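You operate a simulated robot arm through the tools that you are given. There is no shell and no other tool.

Carry out the task below with a simulated robot arm. There is one attempt and no reset: what you move stays moved.

Task
Put things in order on the top of the long table. At the end: the orange spring cap from the top of the long table stands on top of the white end plug; the gold relief cartridge from the top of the long table stands where the orange spring cap stood; the yellow plug stands where the gold relief cartridge stood; the clean white screen stands on top of the blue hex key set; whatever was shut is shut again. Leave all else as you found it, and nothing knocked over.

Only the result counts: the job must be done as asked and must still hold three seconds after the hand-in. Knocking over, shifting, dropping, spilling or breaking anything else fails it. A push-on lid holds only when it is set on centred and level and pressed home; a screw cap is set on level and turned clockwise until tight.

Robot
A 7-joint arm with a two-finger parallel gripper, fixed in place. Base frame: the origin is on the floor under the middle of its stand, x ahead of it, y to its left, z up; the work surface is at about z = 0.86. Units: m, rad, N and s.
With the tool pointing down near the work surface it reaches from about 0.3 to 0.7 m from the base axis. Its first joint turns from -1.152 to 1.152 rad. Payload 1.57 kg.
The tool frame sits at the grasp point between the pads (the TCP): z along the fingers, y along the line on which they close. The tips reach 0.03 m beyond it. Largest opening 0.11 m; finger width 0.024, thickness 0.012; the body of the gripper, 0.048 by 0.112 m, starts 0.078 m behind the TCP.
Orientation is that of the tool frame in the base frame, as [roll, pitch, yaw] about the fixed x, y, z axes, in that order (R = Rz(yaw) Ry(pitch) Rx(roll)). With the fingers straight down and closing along the base's y, the tool's x points along the base's -x, its y along +y and its z along -z.

Tools
- The arm moves only by the tool step_arm. Its argument "deltas" is a list of rows, each a list of 7 numbers: the shift along the tool's x, y, z in m, then the turn, a rotation vector about the tool's x, y, z in rad, then the finger opening in m, from 0 to 0.11. In form: [[dx, dy, dz, ax, ay, az, jaw], ...]. A call has 1 to 20 rows; each row shifts and turns the commanded pose from where the row before left it, along the tool's axes as they then stand. Rows are played at 5 a second. More than 0.05 m and 0.15 rad between two rows, or a gripper value outside its range, and nothing of the call is played. Where a pose cannot be reached the arm comes as near as it can. A force on the tool above 40 N (or 10 N above the force at the start of the call, whichever is more), or a blocked arm, ends the call early, and 0.2 s more pass. The fingers move at their own pace (about 0.108 m/s each) and stop on an object; they squeeze with about 39 N. The grip force told is the motor's: it shows also when the fingers shut on nothing. Time passes only in rows, and 0.2 s behind the last, so rows that do not move let the fingers close. The reply holds the time, the measured pose of the TCP, the force on the tool along the base axes, the opening and the grip force, in the units named above and with some noise, with the torque about the TCP (base axes, N m) and any sound that the robot's microphone picked up.
- Cameras (640 x 400 px; columns grow to the right, rows downward): "scene" is fixed at [0.1692, -0.4024, 1.3924]; the picture's right is [0.71, -0.70, 0.00], its down [-0.47, -0.48, -0.74] and it looks along [0.52, 0.53, -0.67] (base axes); focal length 278 px, centre (320, 200). "wrist" rides on the gripper at [0.07, 0.016, -0.141] in the tool frame; the picture's right is [-0.23, 0.97, 0.00], its down [-0.85, -0.20, -0.48] and it looks along [-0.47, -0.11, 0.88] (tool axes); focal length 222 px, centre (320, 200). There is no depth. A picture from a camera that has moved, and an enlarged one, comes with that camera's place and axes in the base frame and with its lens.
- camera(camera): a new picture of that camera. No time passes.
- close_up(camera, box): a new picture of the part [left, top, right, bottom] of that camera's present view, enlarged. No time passes.
- sign_off(): hands the job in; it is judged then, once.

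Places have to be worked out from the pictures, the camera data and where the tool is seen. Open the gripper and draw the arm clear of the work before you hand the job in, unless the task says otherwise.

The tools are called as name(argument=value, ...) on one line, values as JSON. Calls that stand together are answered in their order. step_arm: Moves the arm, as the interface text tells. Its arguments: {"type":"object","properties":{"deltas":{"type":"array","items":{"type":"array","items":{"type":"number"}}}},"required":["deltas"]} The other tools are called the same way: camera (camera) takes a picture; close_up (camera, box) takes an enlarged picture of a part of a camera's view; sign_off () hands the job in.

At the start:

```text
t: 0.0
tcp_pos: [0.406, -0.149, 1.1944]
orientation: [-3.141, 0.0, 3.141]
contact_force: [-0.3, -0.1, -0.6]
moment: [0.01, -0.01, -0.01]
width: 0.1102
gripper_force: 0.1
```

scene: 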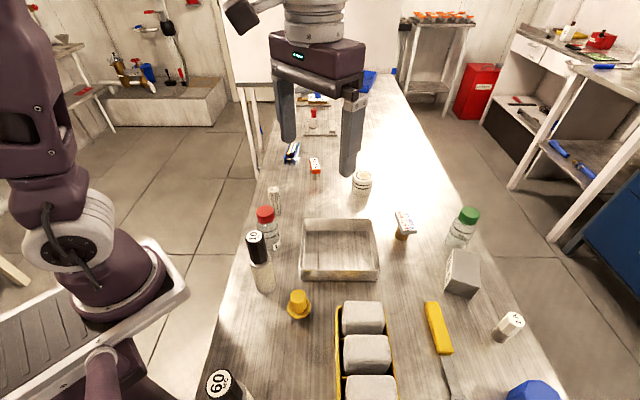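
wrist: 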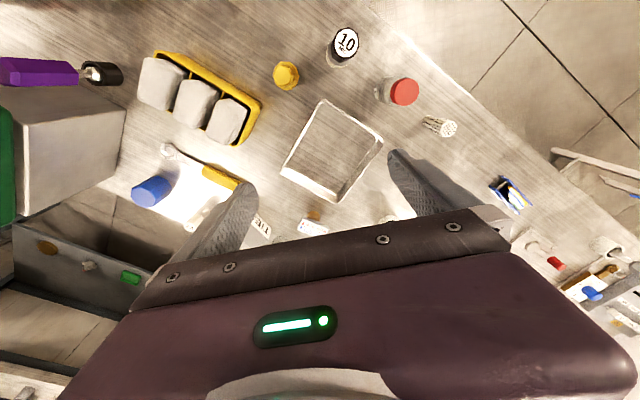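

The scene shows a long table with many small things; I need to identify the orange spring cap, white end plug, gold relief cartridge, yellow plug, white screen and hex key set. I take enlarged pictures first.

close_up(camera="scene", box=[220, 160, 420, 320])

close_up(camera="scene", box=[380, 180, 580, 400])

close_up(camera="scene", box=[200, 280, 420, 400])

close_up(camera="scene", box=[240, 60, 420, 200])

close_up(camera="wrist", box=[120, 20, 460, 240])

close_up(camera="wrist", box=[420, 140, 640, 320])

```text
2.50 times, centred on (320, 240) of scene
camera zoom: at [0.1692, -0.4024, 1.3924], right [0.71, -0.7, 0.0], down [-0.47, -0.48, -0.74], along [0.52, 0.53, -0.67], focal length 694 px, centre (320, 100)
```

zoom: 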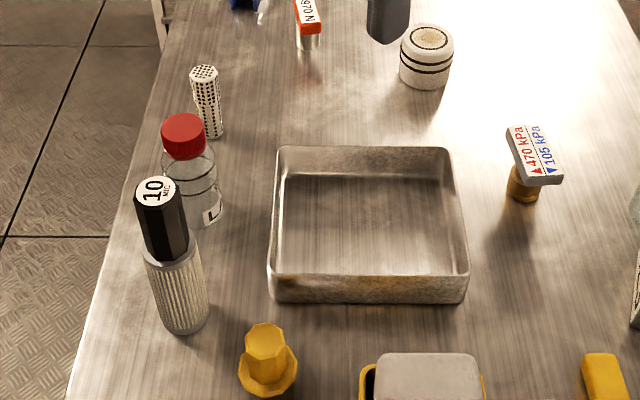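

```text
1.82 times, centred on (480, 290) of scene
camera zoom: at [0.1692, -0.4024, 1.3924], right [0.71, -0.7, 0.0], down [-0.47, -0.48, -0.74], along [0.52, 0.53, -0.67], focal length 505 px, centre (29, 36)
```

zoom: 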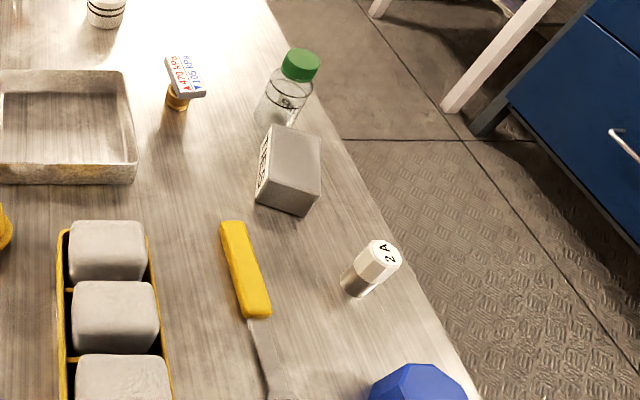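

```text
2.91 times, centred on (310, 340) of scene
camera zoom: at [0.1692, -0.4024, 1.3924], right [0.71, -0.7, 0.0], down [-0.47, -0.48, -0.74], along [0.52, 0.53, -0.67], focal length 808 px, centre (349, -207)
```

zoom: 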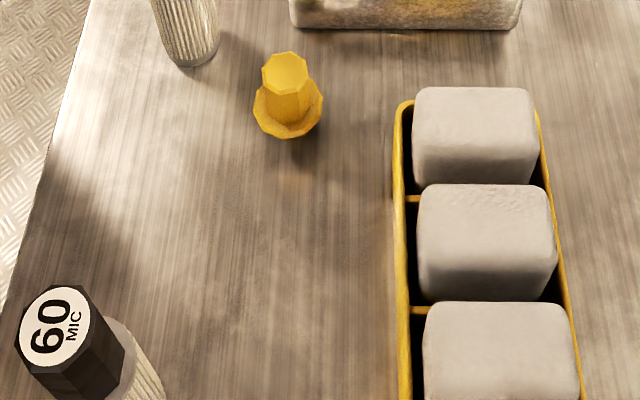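

```text
2.86 times, centred on (330, 130) of scene
camera zoom: at [0.1692, -0.4024, 1.3924], right [0.71, -0.7, 0.0], down [-0.47, -0.48, -0.74], along [0.52, 0.53, -0.67], focal length 794 px, centre (291, 400)
```

zoom: 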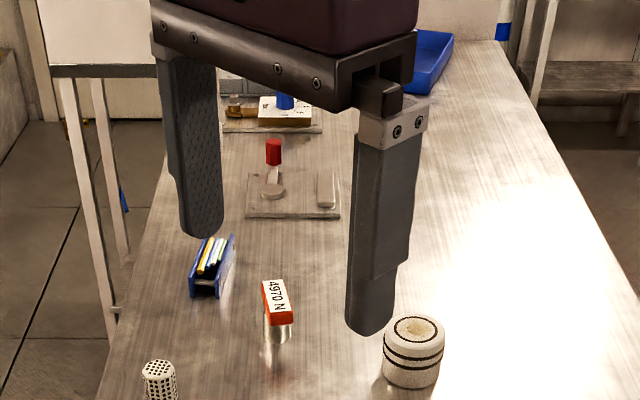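

```text
1.82 times, centred on (290, 130) of wrist
camera zoom: at [0.3359, -0.1327, 1.3366], right [0.23, 0.97, 0.0], down [0.85, -0.2, 0.48], along [0.47, -0.11, -0.88], focal length 404 px, centre (374, 327)
```

zoom: 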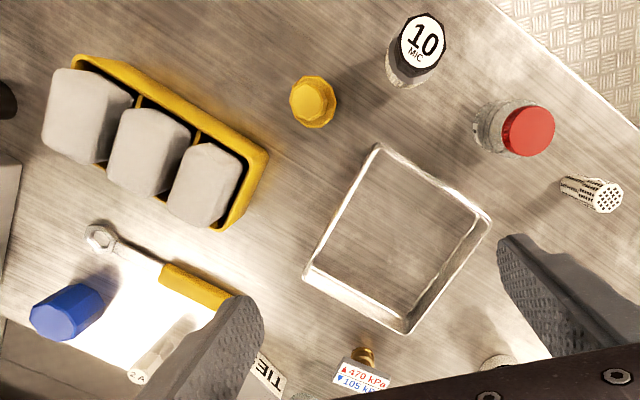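

```text
2.22 times, centred on (530, 230) of wrist
camera zoom: at [0.3359, -0.1327, 1.3366], right [0.23, 0.97, 0.0], down [0.85, -0.2, 0.48], along [0.47, -0.11, -0.88], focal length 494 px, centre (-147, 133)
```

zoom: 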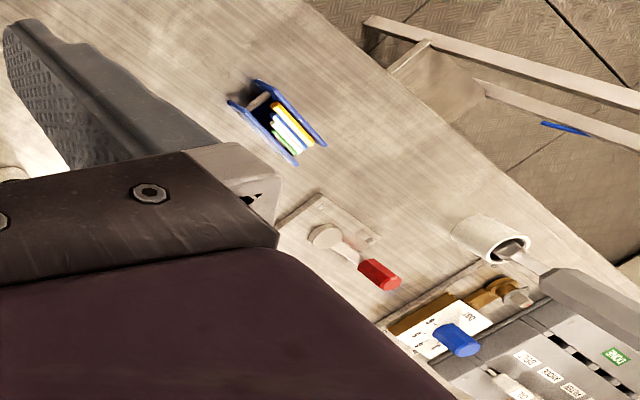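

I see candidates already: the "4970 N" orange-topped cap, the white banded plug, the gold-stemmed "470/105 kPa" tag, a yellow plug, a perforated white cylinder, and a blue key holder. I check the surroundings for duplicates and closed containers before moving.

close_up(camera="wrist", box=[0, 40, 160, 200])

close_up(camera="wrist", box=[0, 200, 200, 400])

close_up(camera="scene", box=[480, 0, 640, 200])

close_up(camera="scene", box=[380, 0, 500, 120])

close_up(camera="scene", box=[40, 0, 240, 130])

close_up(camera="scene", box=[240, 180, 320, 300])

close_up(camera="scene", box=[430, 190, 530, 300])

close_up(camera="scene", box=[280, 80, 350, 140])

close_up(camera="scene", box=[270, 130, 390, 220])

```text
2.50 times, centred on (80, 120) of wrist
camera zoom: at [0.3359, -0.1327, 1.3366], right [0.23, 0.97, 0.0], down [0.85, -0.2, 0.48], along [0.47, -0.11, -0.88], focal length 555 px, centre (920, 400)
```

zoom: 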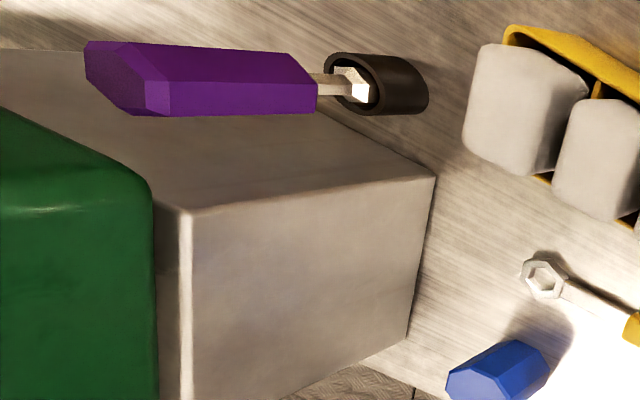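

```text
2.00 times, centred on (100, 300) of wrist
camera zoom: at [0.3359, -0.1327, 1.3366], right [0.23, 0.97, 0.0], down [0.85, -0.2, 0.48], along [0.47, -0.11, -0.88], focal length 444 px, centre (760, 0)
```

zoom: 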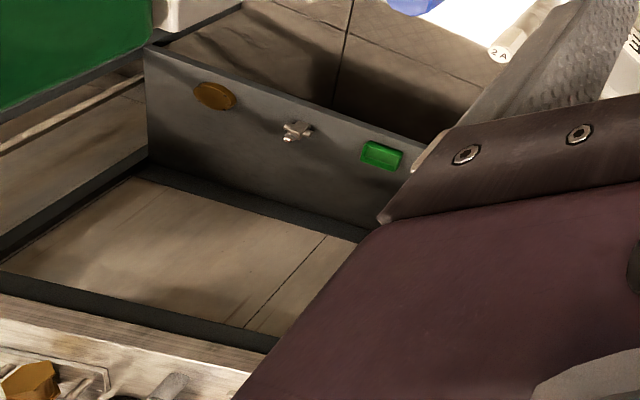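

```text
2.00 times, centred on (560, 100) of scene
camera zoom: at [0.1692, -0.4024, 1.3924], right [0.71, -0.7, 0.0], down [-0.47, -0.48, -0.74], along [0.52, 0.53, -0.67], focal length 556 px, centre (-160, 400)
```

zoom: 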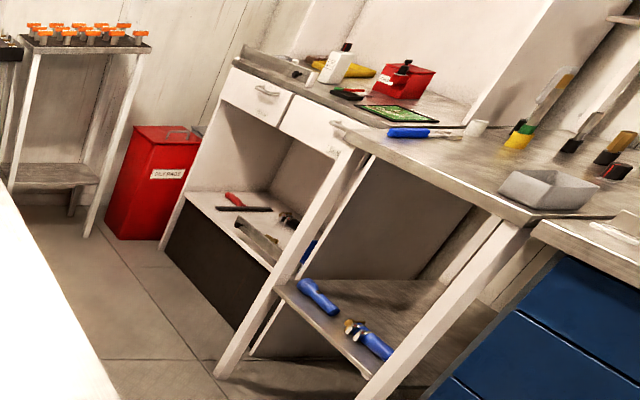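

```text
3.33 times, centred on (440, 60) of scene
camera zoom: at [0.1692, -0.4024, 1.3924], right [0.71, -0.7, 0.0], down [-0.47, -0.48, -0.74], along [0.52, 0.53, -0.67], focal length 926 px, centre (-80, 667)
```

zoom: 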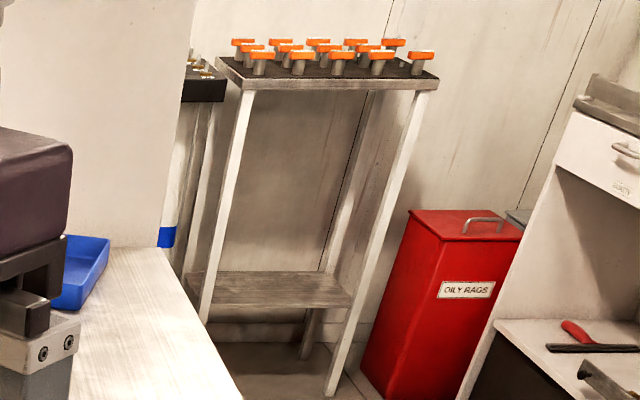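

```text
3.08 times, centred on (140, 65) of scene
camera zoom: at [0.1692, -0.4024, 1.3924], right [0.71, -0.7, 0.0], down [-0.47, -0.48, -0.74], along [0.52, 0.53, -0.67], focal length 855 px, centre (874, 615)
```

zoom: 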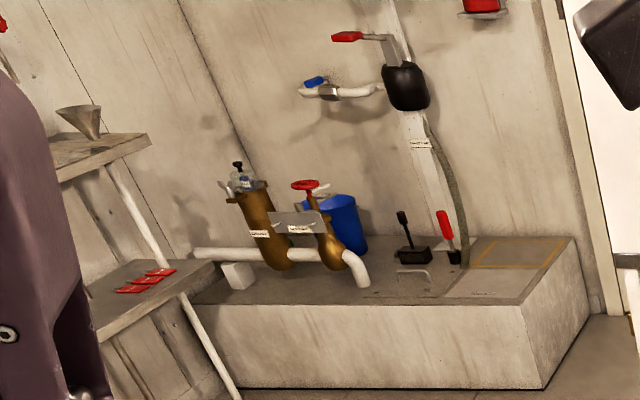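

```text
3.33 times, centred on (280, 240) of scene
camera zoom: at [0.1692, -0.4024, 1.3924], right [0.71, -0.7, 0.0], down [-0.47, -0.48, -0.74], along [0.52, 0.53, -0.67], focal length 926 px, centre (453, 67)
```

zoom: 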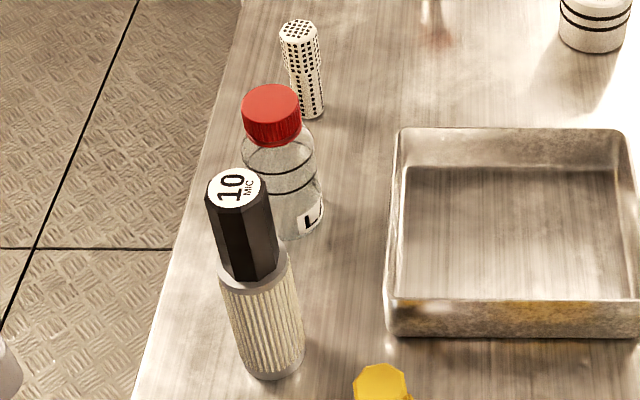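

```text
3.64 times, centred on (480, 245) of scene
camera zoom: at [0.1692, -0.4024, 1.3924], right [0.71, -0.7, 0.0], down [-0.47, -0.48, -0.74], along [0.52, 0.53, -0.67], focal length 1010 px, centre (-262, 36)
```

zoom: 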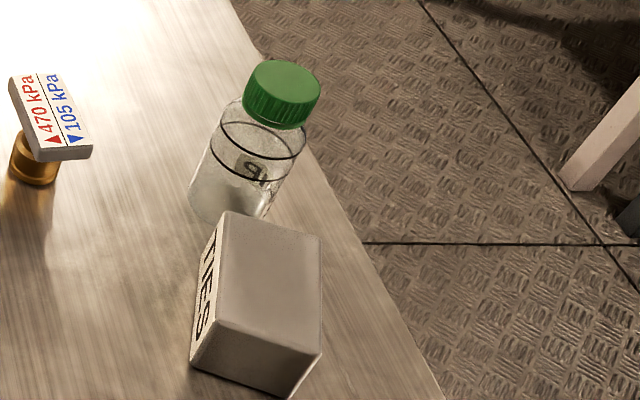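

```text
6.67 times, centred on (315, 110) of scene
camera zoom: at [0.1692, -0.4024, 1.3924], right [0.71, -0.7, 0.0], down [-0.47, -0.48, -0.74], along [0.52, 0.53, -0.67], focal length 1852 px, centre (353, 800)
```

zoom: 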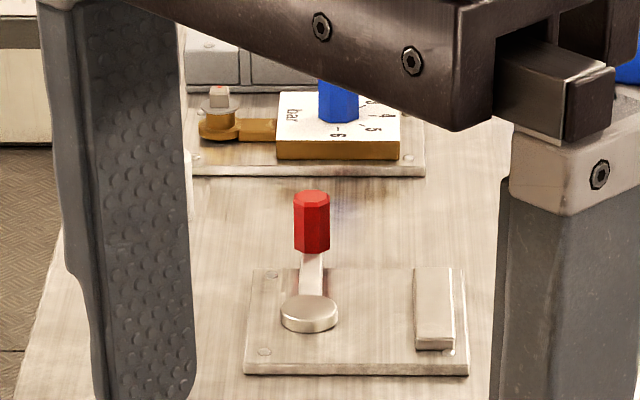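

```text
4.44 times, centred on (330, 175) of scene
camera zoom: at [0.1692, -0.4024, 1.3924], right [0.71, -0.7, 0.0], down [-0.47, -0.48, -0.74], along [0.52, 0.53, -0.67], focal length 1234 px, centre (276, 311)
```

zoom: 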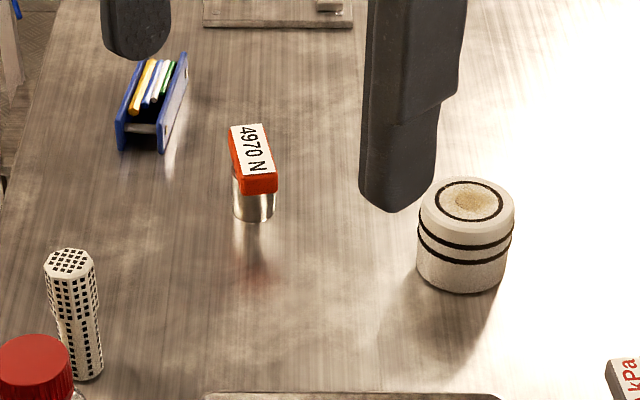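

Another rack of orange caps sits on a far stand, so the one on this table (near [0.66, 0.13]) is mine. I move the arm at height over the middle to look straight at the objects with the wrist camera.

step_arm(deltas=[[-0.02, 0.04, 0, 0, 0, 0, 0.11], [-0.02, 0.04, 0, 0, 0, 0, 0.11], [-0.02, 0.04, 0, 0, 0, 0, 0.11], [-0.02, 0.04, 0, 0, 0, 0, 0.11], [-0.02, 0.04, 0, 0, 0, 0, 0.11]])

camera(camera="wrist")

camera(camera="scene")

```text
t: 1.2
tcp_pos: [0.5045, 0.0513, 1.1923]
orientation: [3.142, 0.0, 3.14]
contact_force: [-0.4, 1.0, -0.2]
moment: [-0.01, 0.03, -0.03]
width: 0.11
gripper_force: 0.1
```

```text
taken
camera wrist: at [0.435, 0.0692, 1.3336], right [0.23, 0.97, 0.0], down [0.86, -0.2, 0.48], along [0.47, -0.11, -0.88], focal length 222 px, centre (320, 200)
```

wrist: 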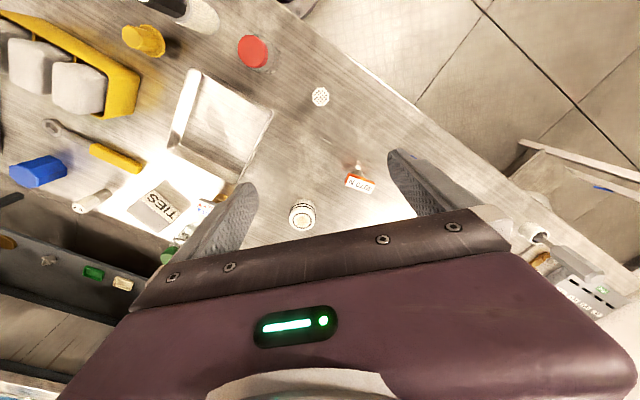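

```text
taken
```

scene: 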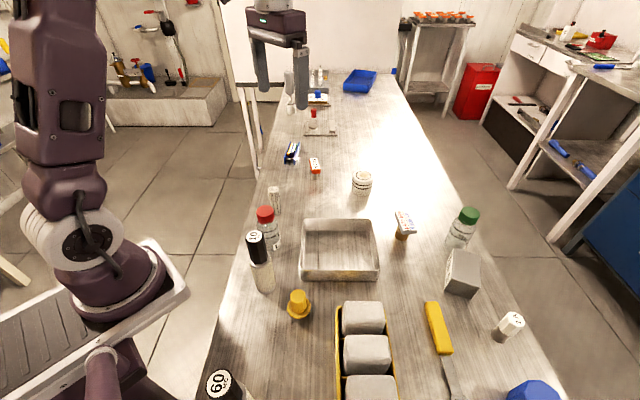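

The arm is clear now and the scene camera sees the whole far part. I enlarge both views to fix positions and heights.

close_up(camera="wrist", box=[260, 140, 400, 240])

close_up(camera="wrist", box=[220, 20, 360, 120])

close_up(camera="scene", box=[260, 130, 400, 220])

close_up(camera="scene", box=[260, 60, 400, 150])

close_up(camera="scene", box=[270, 130, 340, 185])

close_up(camera="scene", box=[340, 190, 440, 260])

close_up(camera="scene", box=[400, 300, 560, 400])

```text
4.00 times, centred on (330, 190) of wrist
camera zoom: at [0.435, 0.0692, 1.3336], right [0.23, 0.97, 0.0], down [0.86, -0.2, 0.48], along [0.47, -0.11, -0.88], focal length 888 px, centre (280, 240)
```

zoom: 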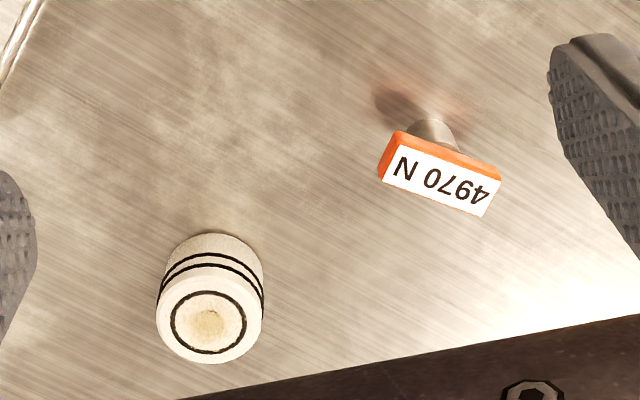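

```text
4.00 times, centred on (290, 70) of wrist
camera zoom: at [0.435, 0.0692, 1.3336], right [0.23, 0.97, 0.0], down [0.86, -0.2, 0.48], along [0.47, -0.11, -0.88], focal length 888 px, centre (440, 720)
```

zoom: 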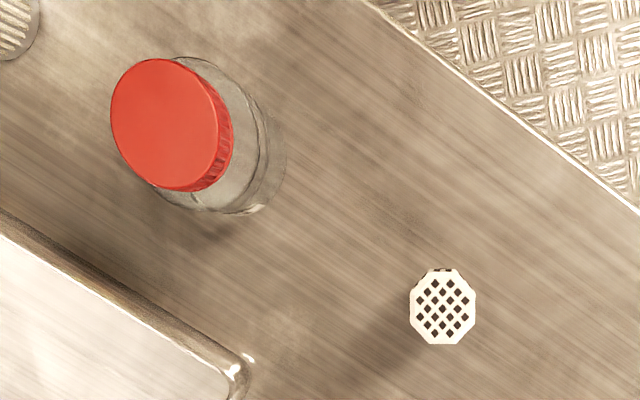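

```text
4.44 times, centred on (330, 175) of scene
camera zoom: at [0.1691, -0.4024, 1.3924], right [0.71, -0.7, 0.0], down [-0.47, -0.48, -0.74], along [0.52, 0.53, -0.67], focal length 1234 px, centre (276, 311)
```

zoom: 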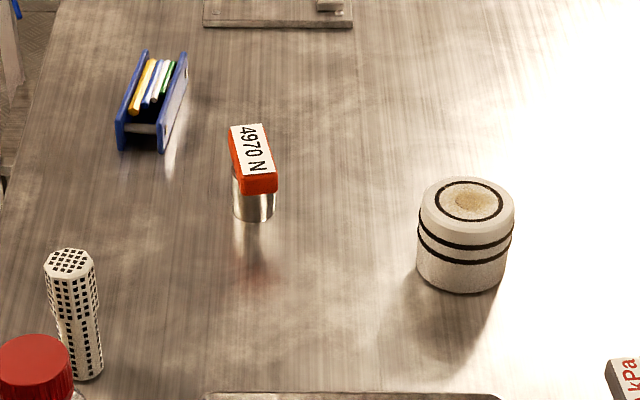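

```text
4.44 times, centred on (330, 105) of scene
camera zoom: at [0.1691, -0.4024, 1.3924], right [0.71, -0.7, 0.0], down [-0.47, -0.48, -0.74], along [0.52, 0.53, -0.67], focal length 1234 px, centre (276, 622)
```

zoom: 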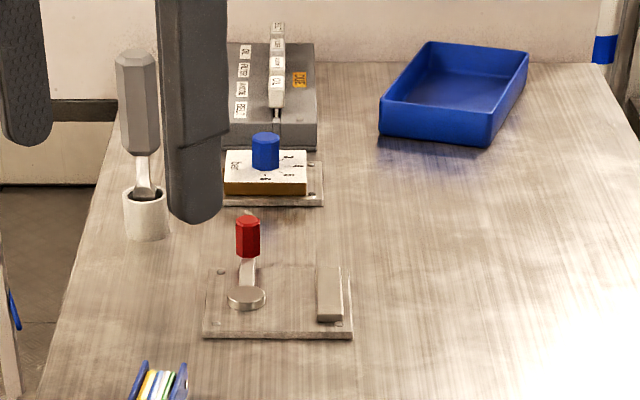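

```text
7.27 times, centred on (305, 158) of scene
camera zoom: at [0.1691, -0.4024, 1.3924], right [0.71, -0.7, 0.0], down [-0.47, -0.48, -0.74], along [0.52, 0.53, -0.67], focal length 2020 px, centre (429, 509)
```

zoom: 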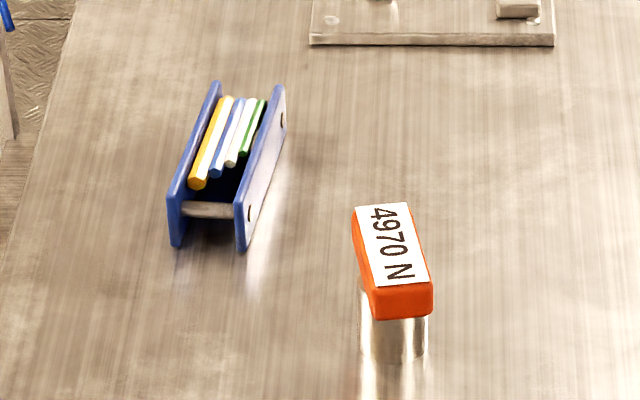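

```text
5.71 times, centred on (390, 225) of scene
camera zoom: at [0.1691, -0.4024, 1.3924], right [0.71, -0.7, 0.0], down [-0.47, -0.48, -0.74], along [0.52, 0.53, -0.67], focal length 1587 px, centre (-80, 57)
```

zoom: 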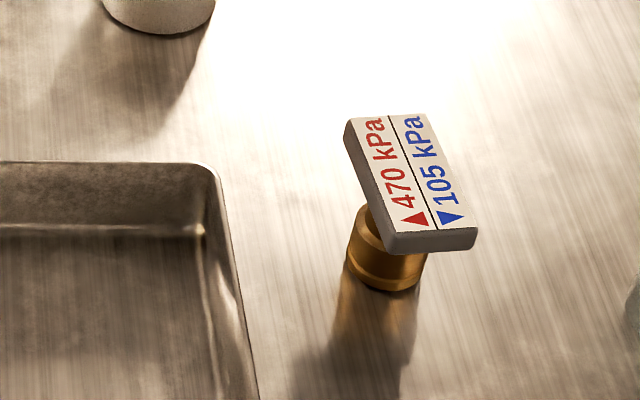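

```text
4.00 times, centred on (480, 350) of scene
camera zoom: at [0.1691, -0.4024, 1.3924], right [0.71, -0.7, 0.0], down [-0.47, -0.48, -0.74], along [0.52, 0.53, -0.67], focal length 1111 px, centre (-320, -400)
```

zoom: 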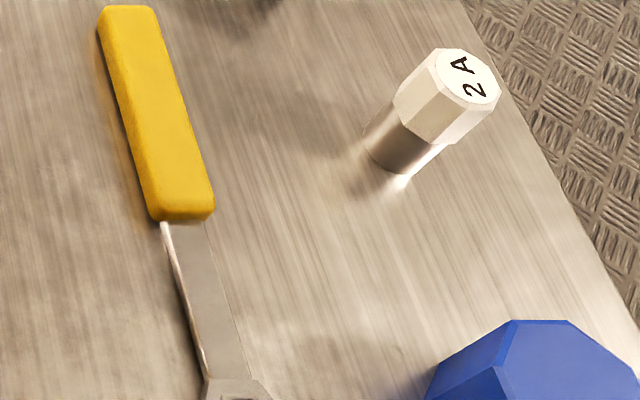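

The hex key set is a narrow blue frame with keys lying between two side plates; I want a close view from above to see what its top offers. I move towards it, staying high.

step_arm(deltas=[[-0.015, 0.032, 0.018, 0, 0, 0, 0.11], [-0.015, 0.032, 0.018, 0, 0, 0, 0.11], [-0.015, 0.032, 0.018, 0, 0, 0, 0.11], [-0.015, 0.032, 0.018, 0, 0, 0, 0.11], [-0.015, 0.032, 0.018, 0, 0, 0, 0.11], [0, 0, 0, 0, 0, -0.12, 0.11], [0, 0, 0, 0, 0, -0.12, 0.11], [0, 0, 0, 0, 0, -0.12, 0.11]])

camera(camera="wrist")

camera(camera="scene")

```text
t: 3.0
tcp_pos: [0.5805, 0.2101, 1.1061]
orientation: [3.141, 0.0, -2.781]
contact_force: [-0.7, -0.3, 0.3]
moment: [0.01, 0.02, 0.02]
width: 0.11
gripper_force: 0.1
```

```text
taken
camera wrist: at [0.5088, 0.2022, 1.2472], right [-0.13, 0.99, 0.0], down [0.87, 0.12, 0.48], along [0.47, 0.06, -0.88], focal length 222 px, centre (320, 200)
```

wrist: 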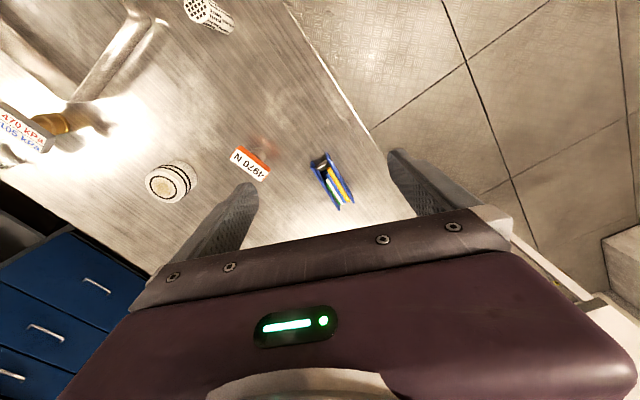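

```text
taken
```

scene: 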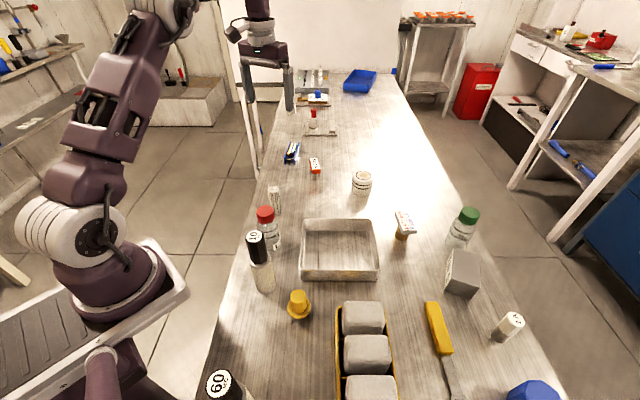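

close_up(camera="wrist", box=[290, 130, 380, 220])

close_up(camera="wrist", box=[130, 130, 290, 220])

close_up(camera="wrist", box=[0, 0, 160, 180])

close_up(camera="wrist", box=[160, 0, 280, 60])

close_up(camera="scene", box=[0, 20, 100, 120])

close_up(camera="scene", box=[280, 60, 400, 140])

```text
4.44 times, centred on (335, 175) of wrist
camera zoom: at [0.5088, 0.2022, 1.2472], right [-0.13, 0.99, 0.0], down [0.87, 0.12, 0.48], along [0.47, 0.06, -0.88], focal length 987 px, centre (253, 311)
```

zoom: 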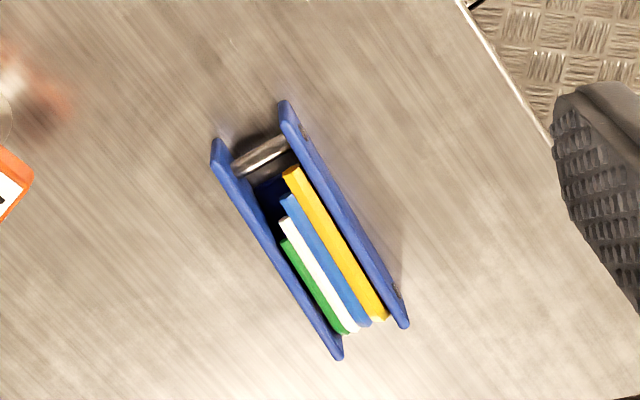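

```text
4.00 times, centred on (210, 175) of wrist
camera zoom: at [0.5088, 0.2022, 1.2472], right [-0.13, 0.99, 0.0], down [0.87, 0.12, 0.48], along [0.47, 0.06, -0.88], focal length 888 px, centre (760, 300)
```

zoom: 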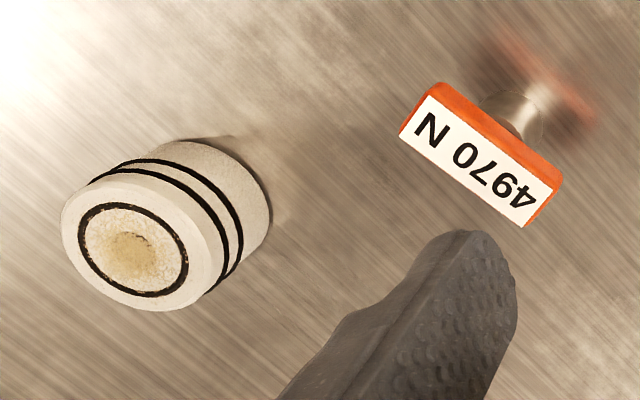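

```text
2.22 times, centred on (80, 90) of wrist
camera zoom: at [0.5088, 0.2022, 1.2472], right [-0.13, 0.99, 0.0], down [0.87, 0.12, 0.48], along [0.47, 0.06, -0.88], focal length 494 px, centre (853, 444)
```

zoom: 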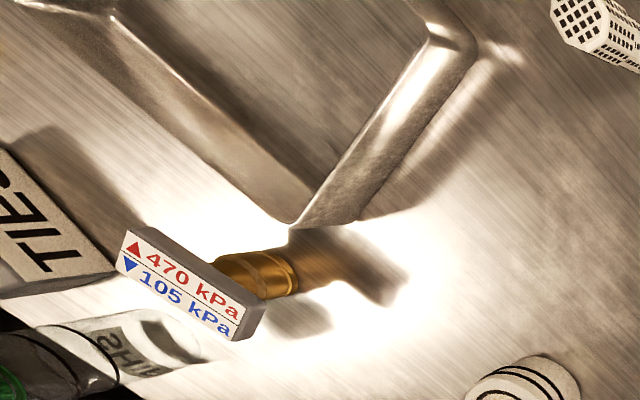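

```text
5.33 times, centred on (220, 30) of wrist
camera zoom: at [0.5088, 0.2022, 1.2472], right [-0.13, 0.99, 0.0], down [0.87, 0.12, 0.48], along [0.47, 0.06, -0.88], focal length 1185 px, centre (853, 1107)
```

zoom: 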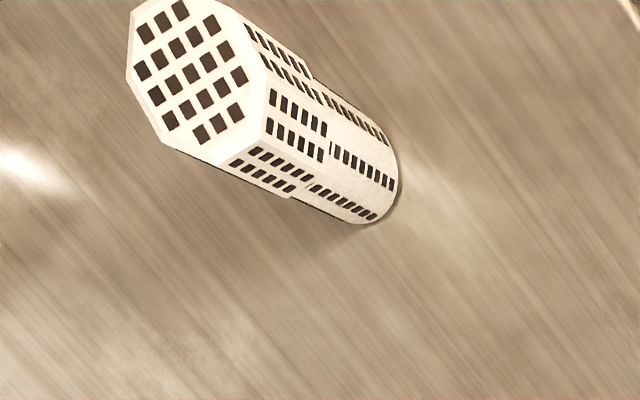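

```text
4.00 times, centred on (50, 70) of scene
camera zoom: at [0.1692, -0.4024, 1.3924], right [0.71, -0.7, 0.0], down [-0.47, -0.48, -0.74], along [0.52, 0.53, -0.67], focal length 1111 px, centre (1400, 720)
```

zoom: 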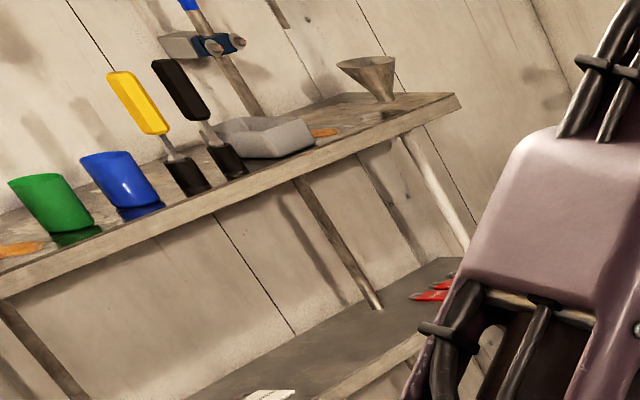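

```text
5.00 times, centred on (340, 100) of scene
camera zoom: at [0.1692, -0.4024, 1.3924], right [0.71, -0.7, 0.0], down [-0.47, -0.48, -0.74], along [0.52, 0.53, -0.67], focal length 1389 px, centre (220, 700)
```

zoom: 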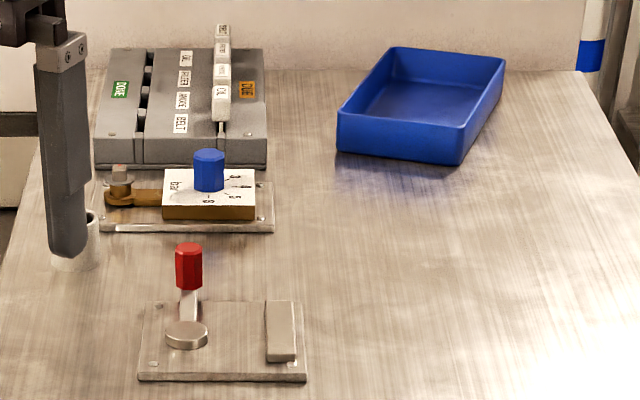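

The perforated white screen is at about [0.460, 0.063] (≈0.086 tall), the orange cap at ≈[0.647, 0.107] (top ≈0.909, tag axis ≈55°), the white end plug at ≈[0.702, -0.034] (top ≈0.911), gold cartridge at ≈[0.629, -0.222]. I go above the orange cap, with the fingers set to close across its tag, and look again.

step_arm(deltas=[[0, 0, 0, 0, 0, -0.1214, 0.11], [0, 0, 0, 0, 0, -0.1214, 0.11], [0, 0, 0, 0, 0, -0.1214, 0.11], [0, 0, 0, 0, 0, -0.1214, 0.11], [0, 0, 0, 0, 0, -0.1214, 0.11], [0.0158, -0.0377, 0.019, 0, 0, 0, 0.07], [0.0158, -0.0377, 0.019, 0, 0, 0, 0.07], [0.0157, -0.0378, 0.019, 0, 0, 0, 0.07], [0, 0, 0, 0, 0, 0, 0.07]])

camera(camera="wrist")

camera(camera="scene")

```text
t: 5.0
tcp_pos: [0.6461, 0.1027, 1.0483]
orientation: [-3.141, 0.001, -2.175]
contact_force: [-0.8, -0.3, 0.0]
moment: [0.02, 0.02, 0.03]
width: 0.0702
gripper_force: 0.0
```

```text
taken
camera wrist: at [0.5942, 0.0555, 1.1901], right [-0.67, 0.74, 0.0], down [0.65, 0.59, 0.48], along [0.35, 0.32, -0.88], focal length 222 px, centre (320, 200)
```

wrist: 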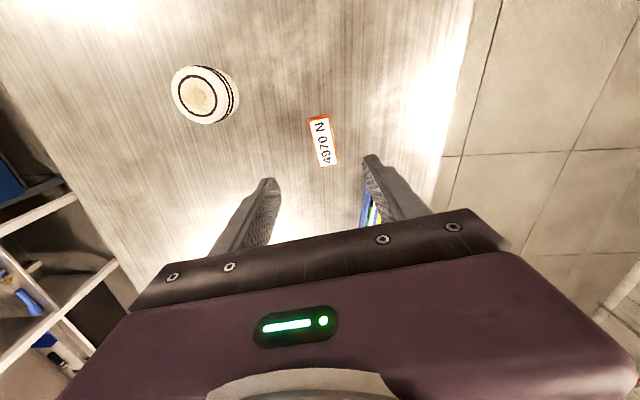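

```text
taken
```

scene: 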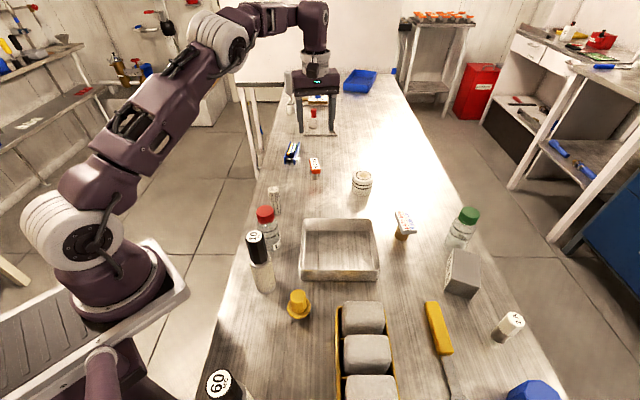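

close_up(camera="wrist", box=[270, 90, 400, 190])

close_up(camera="wrist", box=[150, 50, 250, 140])

close_up(camera="scene", box=[280, 120, 400, 200])

```text
4.00 times, centred on (335, 140) of wrist
camera zoom: at [0.5942, 0.0555, 1.1901], right [-0.67, 0.74, 0.0], down [0.65, 0.59, 0.48], along [0.35, 0.32, -0.88], focal length 888 px, centre (260, 440)
```

zoom: 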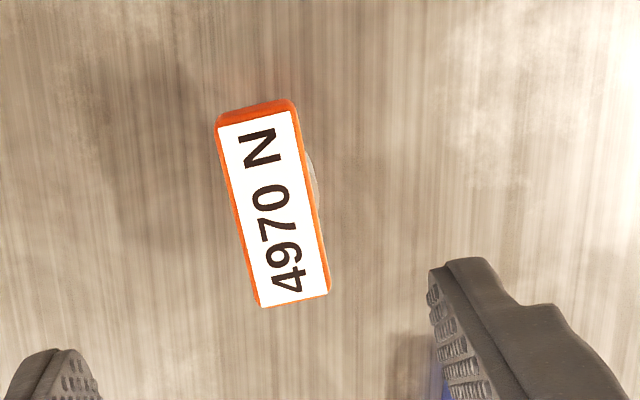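

```text
4.44 times, centred on (200, 95) of wrist
camera zoom: at [0.5942, 0.0555, 1.1901], right [-0.67, 0.74, 0.0], down [0.65, 0.59, 0.48], along [0.35, 0.32, -0.88], focal length 987 px, centre (853, 667)
```

zoom: 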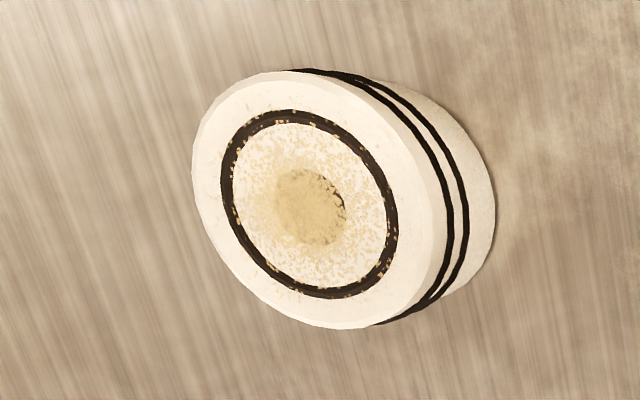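

```text
5.00 times, centred on (340, 160) of scene
camera zoom: at [0.1691, -0.4024, 1.3924], right [0.71, -0.7, 0.0], down [-0.47, -0.48, -0.74], along [0.52, 0.53, -0.67], focal length 1389 px, centre (220, 400)
```

zoom: 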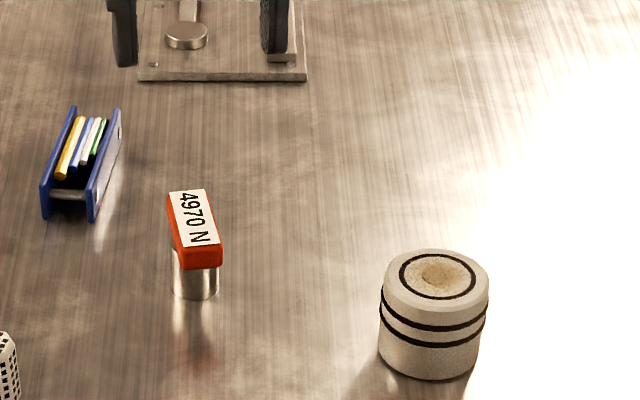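

The cap is centred at about [0.645, 0.106], tag axis 55°, exactly along the finger plane. Before gripping I test whether the arm reaches the end plug's place with the tool straight down, at a safe height with nothing held.

step_arm(deltas=[[0.0202, -0.0309, 0.0145, 0, 0, 0, 0.07], [0.0202, -0.0309, 0.0145, 0, 0, 0, 0.07], [0.0202, -0.0309, 0.0145, 0, 0, 0, 0.07], [0.0201, -0.031, 0.0145, 0, 0, 0, 0.07], [0, 0, 0, 0, 0, 0, 0.07], [0, 0, 0, 0, 0, 0, 0.07]])

camera(camera="wrist")

camera(camera="scene")

```text
t: 6.4
tcp_pos: [0.6912, -0.023, 0.9932]
orientation: [-3.14, 0.001, -2.175]
contact_force: [0.7, 0.1, -0.1]
moment: [0.01, 0.01, -0.01]
width: 0.07
gripper_force: 0.1
out of reach, approached as far as the arm can: row 3, 4
```

```text
taken
camera wrist: at [0.6377, -0.0705, 1.1359], right [-0.67, 0.74, 0.0], down [0.65, 0.59, 0.48], along [0.36, 0.32, -0.88], focal length 222 px, centre (320, 200)
```

wrist: 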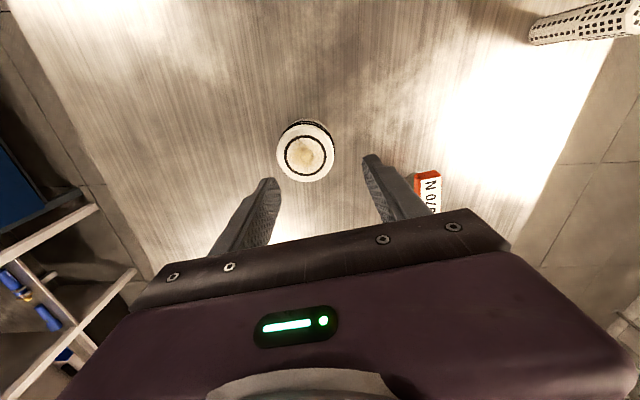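

```text
taken
```

scene: 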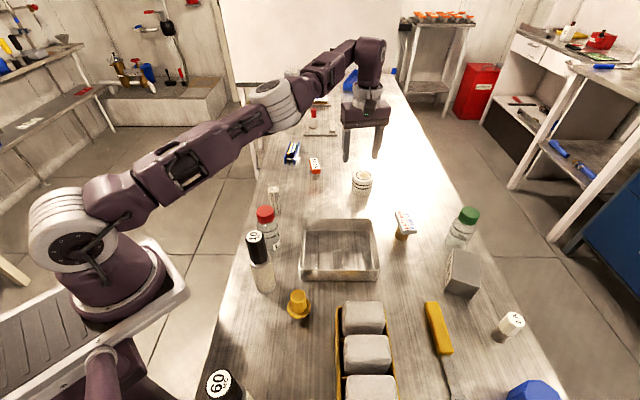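

With the tool vertical the arm ends at radius ≈0.69, just short of the plug (0.703) and the key set (0.71). A slight outward tilt about the closing axis, taken the same at pick-up and placing, will give the missing reach; I go back over the orange cap with that tilt (0.12 rad).

step_arm(deltas=[[-0.02, 0.0278, -0.005, 0, 0, 0, 0.07], [-0.02, 0.0278, -0.005, 0, 0, 0, 0.07], [-0.02, 0.0278, -0.005, 0, 0, 0, 0.07], [-0.0199, 0.0279, -0.005, 0, 0, 0, 0.07], [0, 0, 0, 0, -0.12, 0, 0.07], [0, 0, 0, 0, 0, 0, 0.07]])

camera(camera="wrist")

```text
t: 7.8
tcp_pos: [0.6444, 0.107, 1.0126]
orientation: [-3.142, 0.122, -2.175]
contact_force: [0.5, 0.1, 0.1]
moment: [0.04, 0.01, -0.04]
width: 0.07
gripper_force: 0.0
```

```text
taken
camera wrist: at [0.5822, 0.0467, 1.1453], right [-0.67, 0.74, 0.03], down [0.61, 0.54, 0.58], along [0.41, 0.41, -0.82], focal length 222 px, centre (320, 200)
```

wrist: 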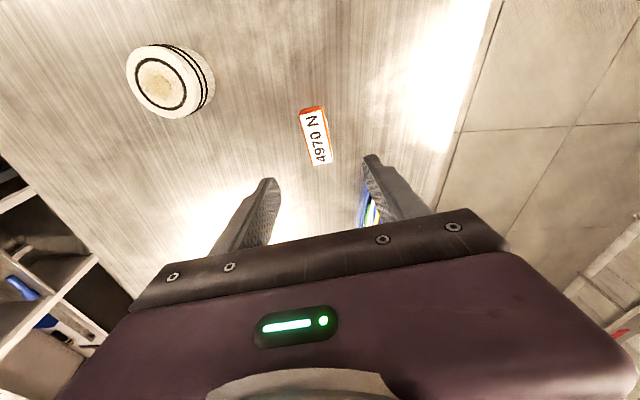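

The command tracks well: TCP is right above the cap with the tilt set. I descend vertically to grip the tag.

step_arm(deltas=[[0.0036, 0, 0.03, 0, 0, 0, 0.07], [0.0036, 0, 0.03, 0, 0, 0, 0.07], [0.0036, 0, 0.03, 0, 0, 0, 0.07], [0, 0, 0, 0, 0, 0, 0.07]])

camera(camera="wrist")

close_up(camera="scene", box=[270, 110, 370, 190])

```text
t: 8.8
tcp_pos: [0.6438, 0.1099, 0.9231]
orientation: [-3.141, 0.12, -2.176]
contact_force: [-0.2, 0.0, -0.5]
moment: [0.0, 0.01, -0.02]
width: 0.0703
gripper_force: 0.0
```

```text
taken
camera wrist: at [0.5821, 0.0484, 1.0554], right [-0.67, 0.74, 0.03], down [0.61, 0.54, 0.58], along [0.41, 0.41, -0.82], focal length 222 px, centre (320, 200)
```

wrist: 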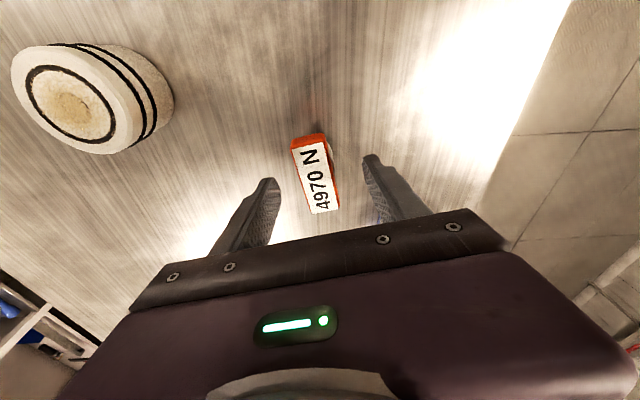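

```text
5.00 times, centred on (320, 150) of scene
camera zoom: at [0.1692, -0.4024, 1.3924], right [0.71, -0.7, 0.0], down [-0.47, -0.48, -0.74], along [0.52, 0.53, -0.67], focal length 1389 px, centre (320, 450)
```

zoom: 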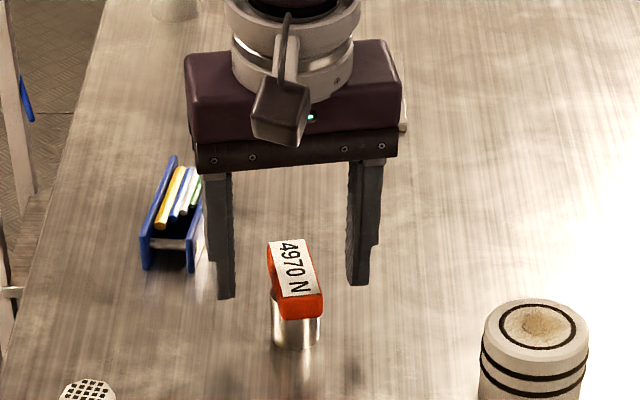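

The cap sits about 3 mm toward the right finger, so I nudge sideways and close on the tag.

step_arm(deltas=[[0.002, -0.003, 0.001, 0, 0, 0, 0.07], [0, 0, 0, 0, 0, 0, 0.04], [0, 0, 0, 0, 0, 0, 0.0], [0, 0, 0, 0, 0, 0, 0.0], [0, 0, 0, 0, 0, 0, 0.0]])

close_up(camera="scene", box=[270, 110, 370, 190])

close_up(camera="wrist", box=[240, 110, 400, 220])

```text
t: 10.0
tcp_pos: [0.645, 0.106, 0.9221]
orientation: [3.141, 0.119, -2.174]
contact_force: [0.9, -0.1, 0.4]
moment: [0.04, -0.05, 0.0]
width: 0.0302
gripper_force: 38.9
```

```text
5.00 times, centred on (320, 150) of scene
camera zoom: at [0.1692, -0.4024, 1.3924], right [0.71, -0.7, 0.0], down [-0.47, -0.48, -0.74], along [0.52, 0.53, -0.67], focal length 1389 px, centre (320, 450)
```

zoom: 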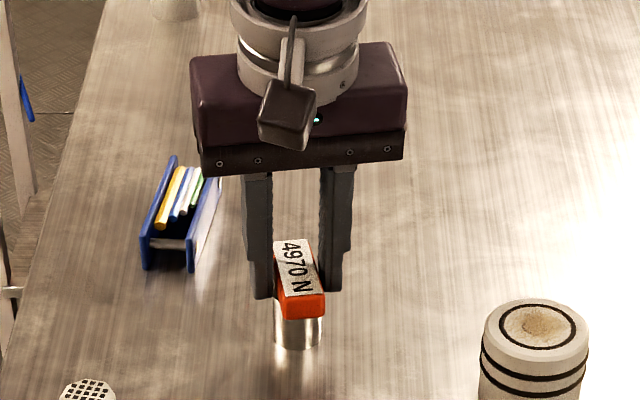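

```text
3.64 times, centred on (320, 165) of wrist
camera zoom: at [0.5828, 0.0449, 1.0546], right [-0.67, 0.74, 0.03], down [0.61, 0.54, 0.58], along [0.41, 0.41, -0.82], focal length 808 px, centre (320, 327)
```

zoom: 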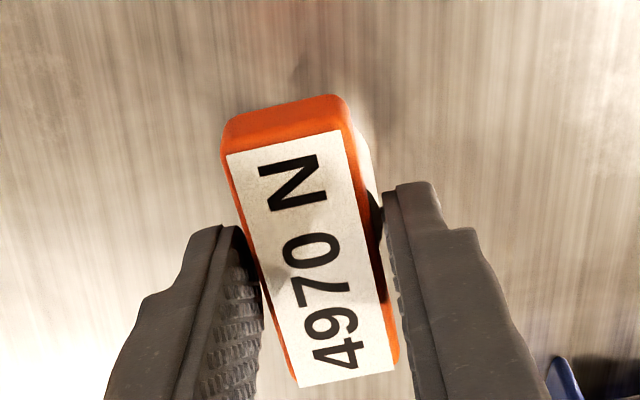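

The cap is gripped (width 0.030). I lift it straight up 8 cm and turn it about the vertical so the tilt points outward at the end plug.

step_arm(deltas=[[-0.0024, 0, -0.0199, 0, 0, 0, 0.0], [-0.0036, 0, -0.0298, 0, 0, 0, 0.0], [-0.0036, 0, -0.0298, 0, 0, 0, 0.0], [0, 0, 0, 0.01737, 0, 0.14407, 0.0], [0, 0, 0, 0.01737, 0, 0.14407, 0.0], [0, 0, 0, 0.01737, 0, 0.14407, 0.0], [0, 0, 0, 0.01737, 0, 0.14407, 0.0], [0, 0, 0, 0.01737, 0, 0.14407, 0.0], [0, 0, 0, 0.01737, 0, 0.14407, 0.0], [0, 0, 0, 0.01737, 0, 0.14407, 0.0], [0, 0, 0, 0, 0, 0, 0.0]])

camera(camera="scene")

camera(camera="wrist")

```text
t: 12.4
tcp_pos: [0.646, 0.105, 1.0026]
orientation: [3.141, 0.12, 3.09]
contact_force: [0.3, 1.2, -1.2]
moment: [-0.01, 0.0, 0.0]
width: 0.0301
gripper_force: 38.8
```

```text
taken
```

scene: 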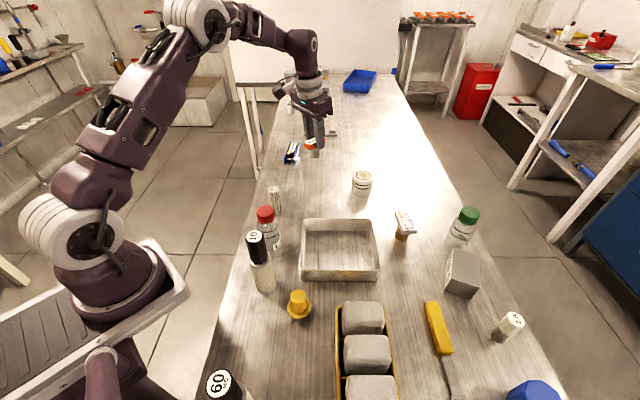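

```text
taken
camera wrist: at [0.5597, 0.1262, 1.1352], right [0.27, 0.96, 0.03], down [0.78, -0.24, 0.58], along [0.56, -0.14, -0.82], focal length 222 px, centre (320, 200)
```

wrist: 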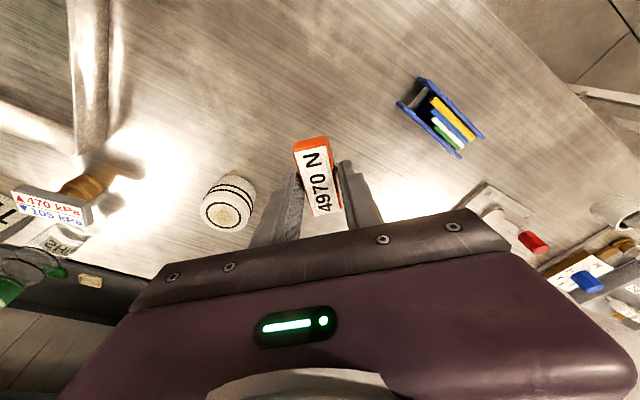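

close_up(camera="scene", box=[270, 100, 390, 200])

close_up(camera="wrist", box=[180, 120, 380, 240])

close_up(camera="wrist", box=[380, 60, 500, 170])

close_up(camera="wrist", box=[0, 120, 160, 320])

```text
4.00 times, centred on (330, 150) of scene
camera zoom: at [0.1692, -0.4023, 1.3924], right [0.71, -0.7, 0.0], down [-0.47, -0.48, -0.74], along [0.52, 0.53, -0.67], focal length 1111 px, centre (280, 400)
```

zoom: 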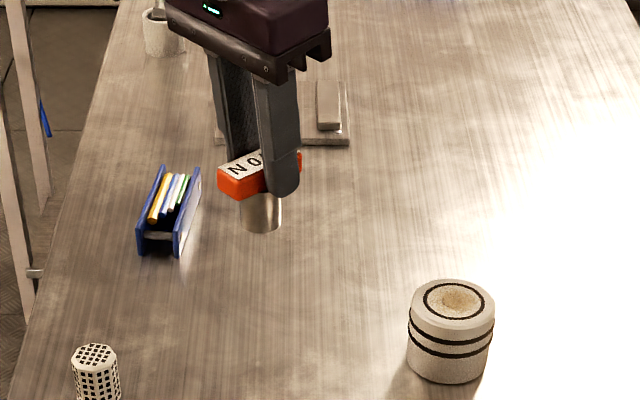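

```text
3.20 times, centred on (280, 180) of wrist
camera zoom: at [0.5597, 0.1262, 1.1352], right [0.27, 0.96, 0.03], down [0.78, -0.24, 0.58], along [0.56, -0.14, -0.82], focal length 711 px, centre (448, 264)
```

zoom: 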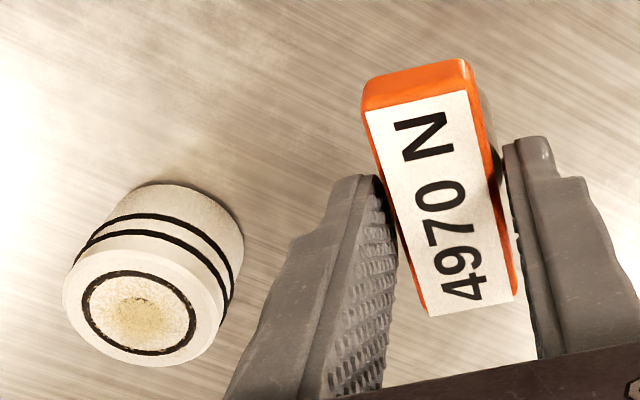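

```text
3.64 times, centred on (440, 115) of wrist
camera zoom: at [0.5597, 0.1262, 1.1352], right [0.27, 0.96, 0.03], down [0.78, -0.24, 0.58], along [0.56, -0.14, -0.82], focal length 808 px, centre (-116, 509)
```

zoom: 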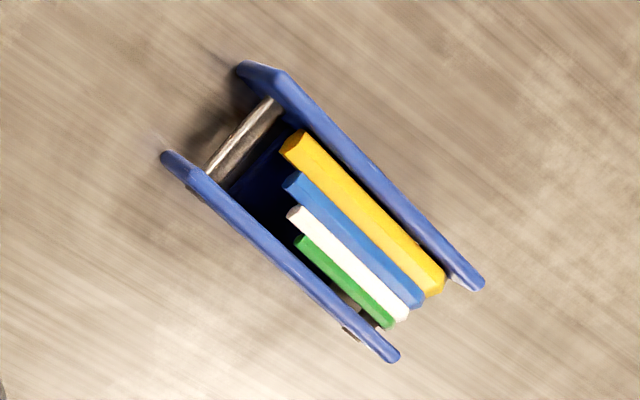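

```text
2.00 times, centred on (80, 220) of wrist
camera zoom: at [0.5597, 0.1262, 1.1352], right [0.27, 0.96, 0.03], down [0.78, -0.24, 0.58], along [0.56, -0.14, -0.82], focal length 444 px, centre (800, 160)
```

zoom: 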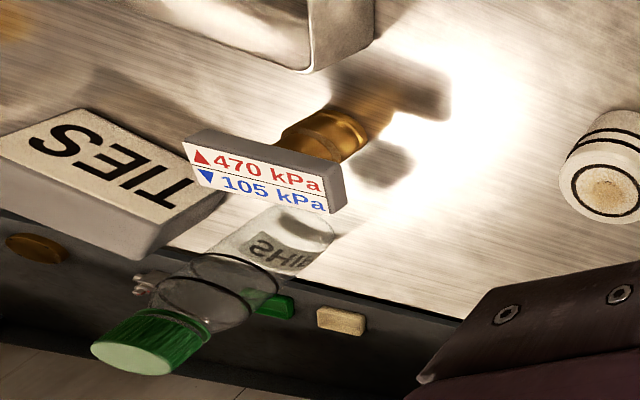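

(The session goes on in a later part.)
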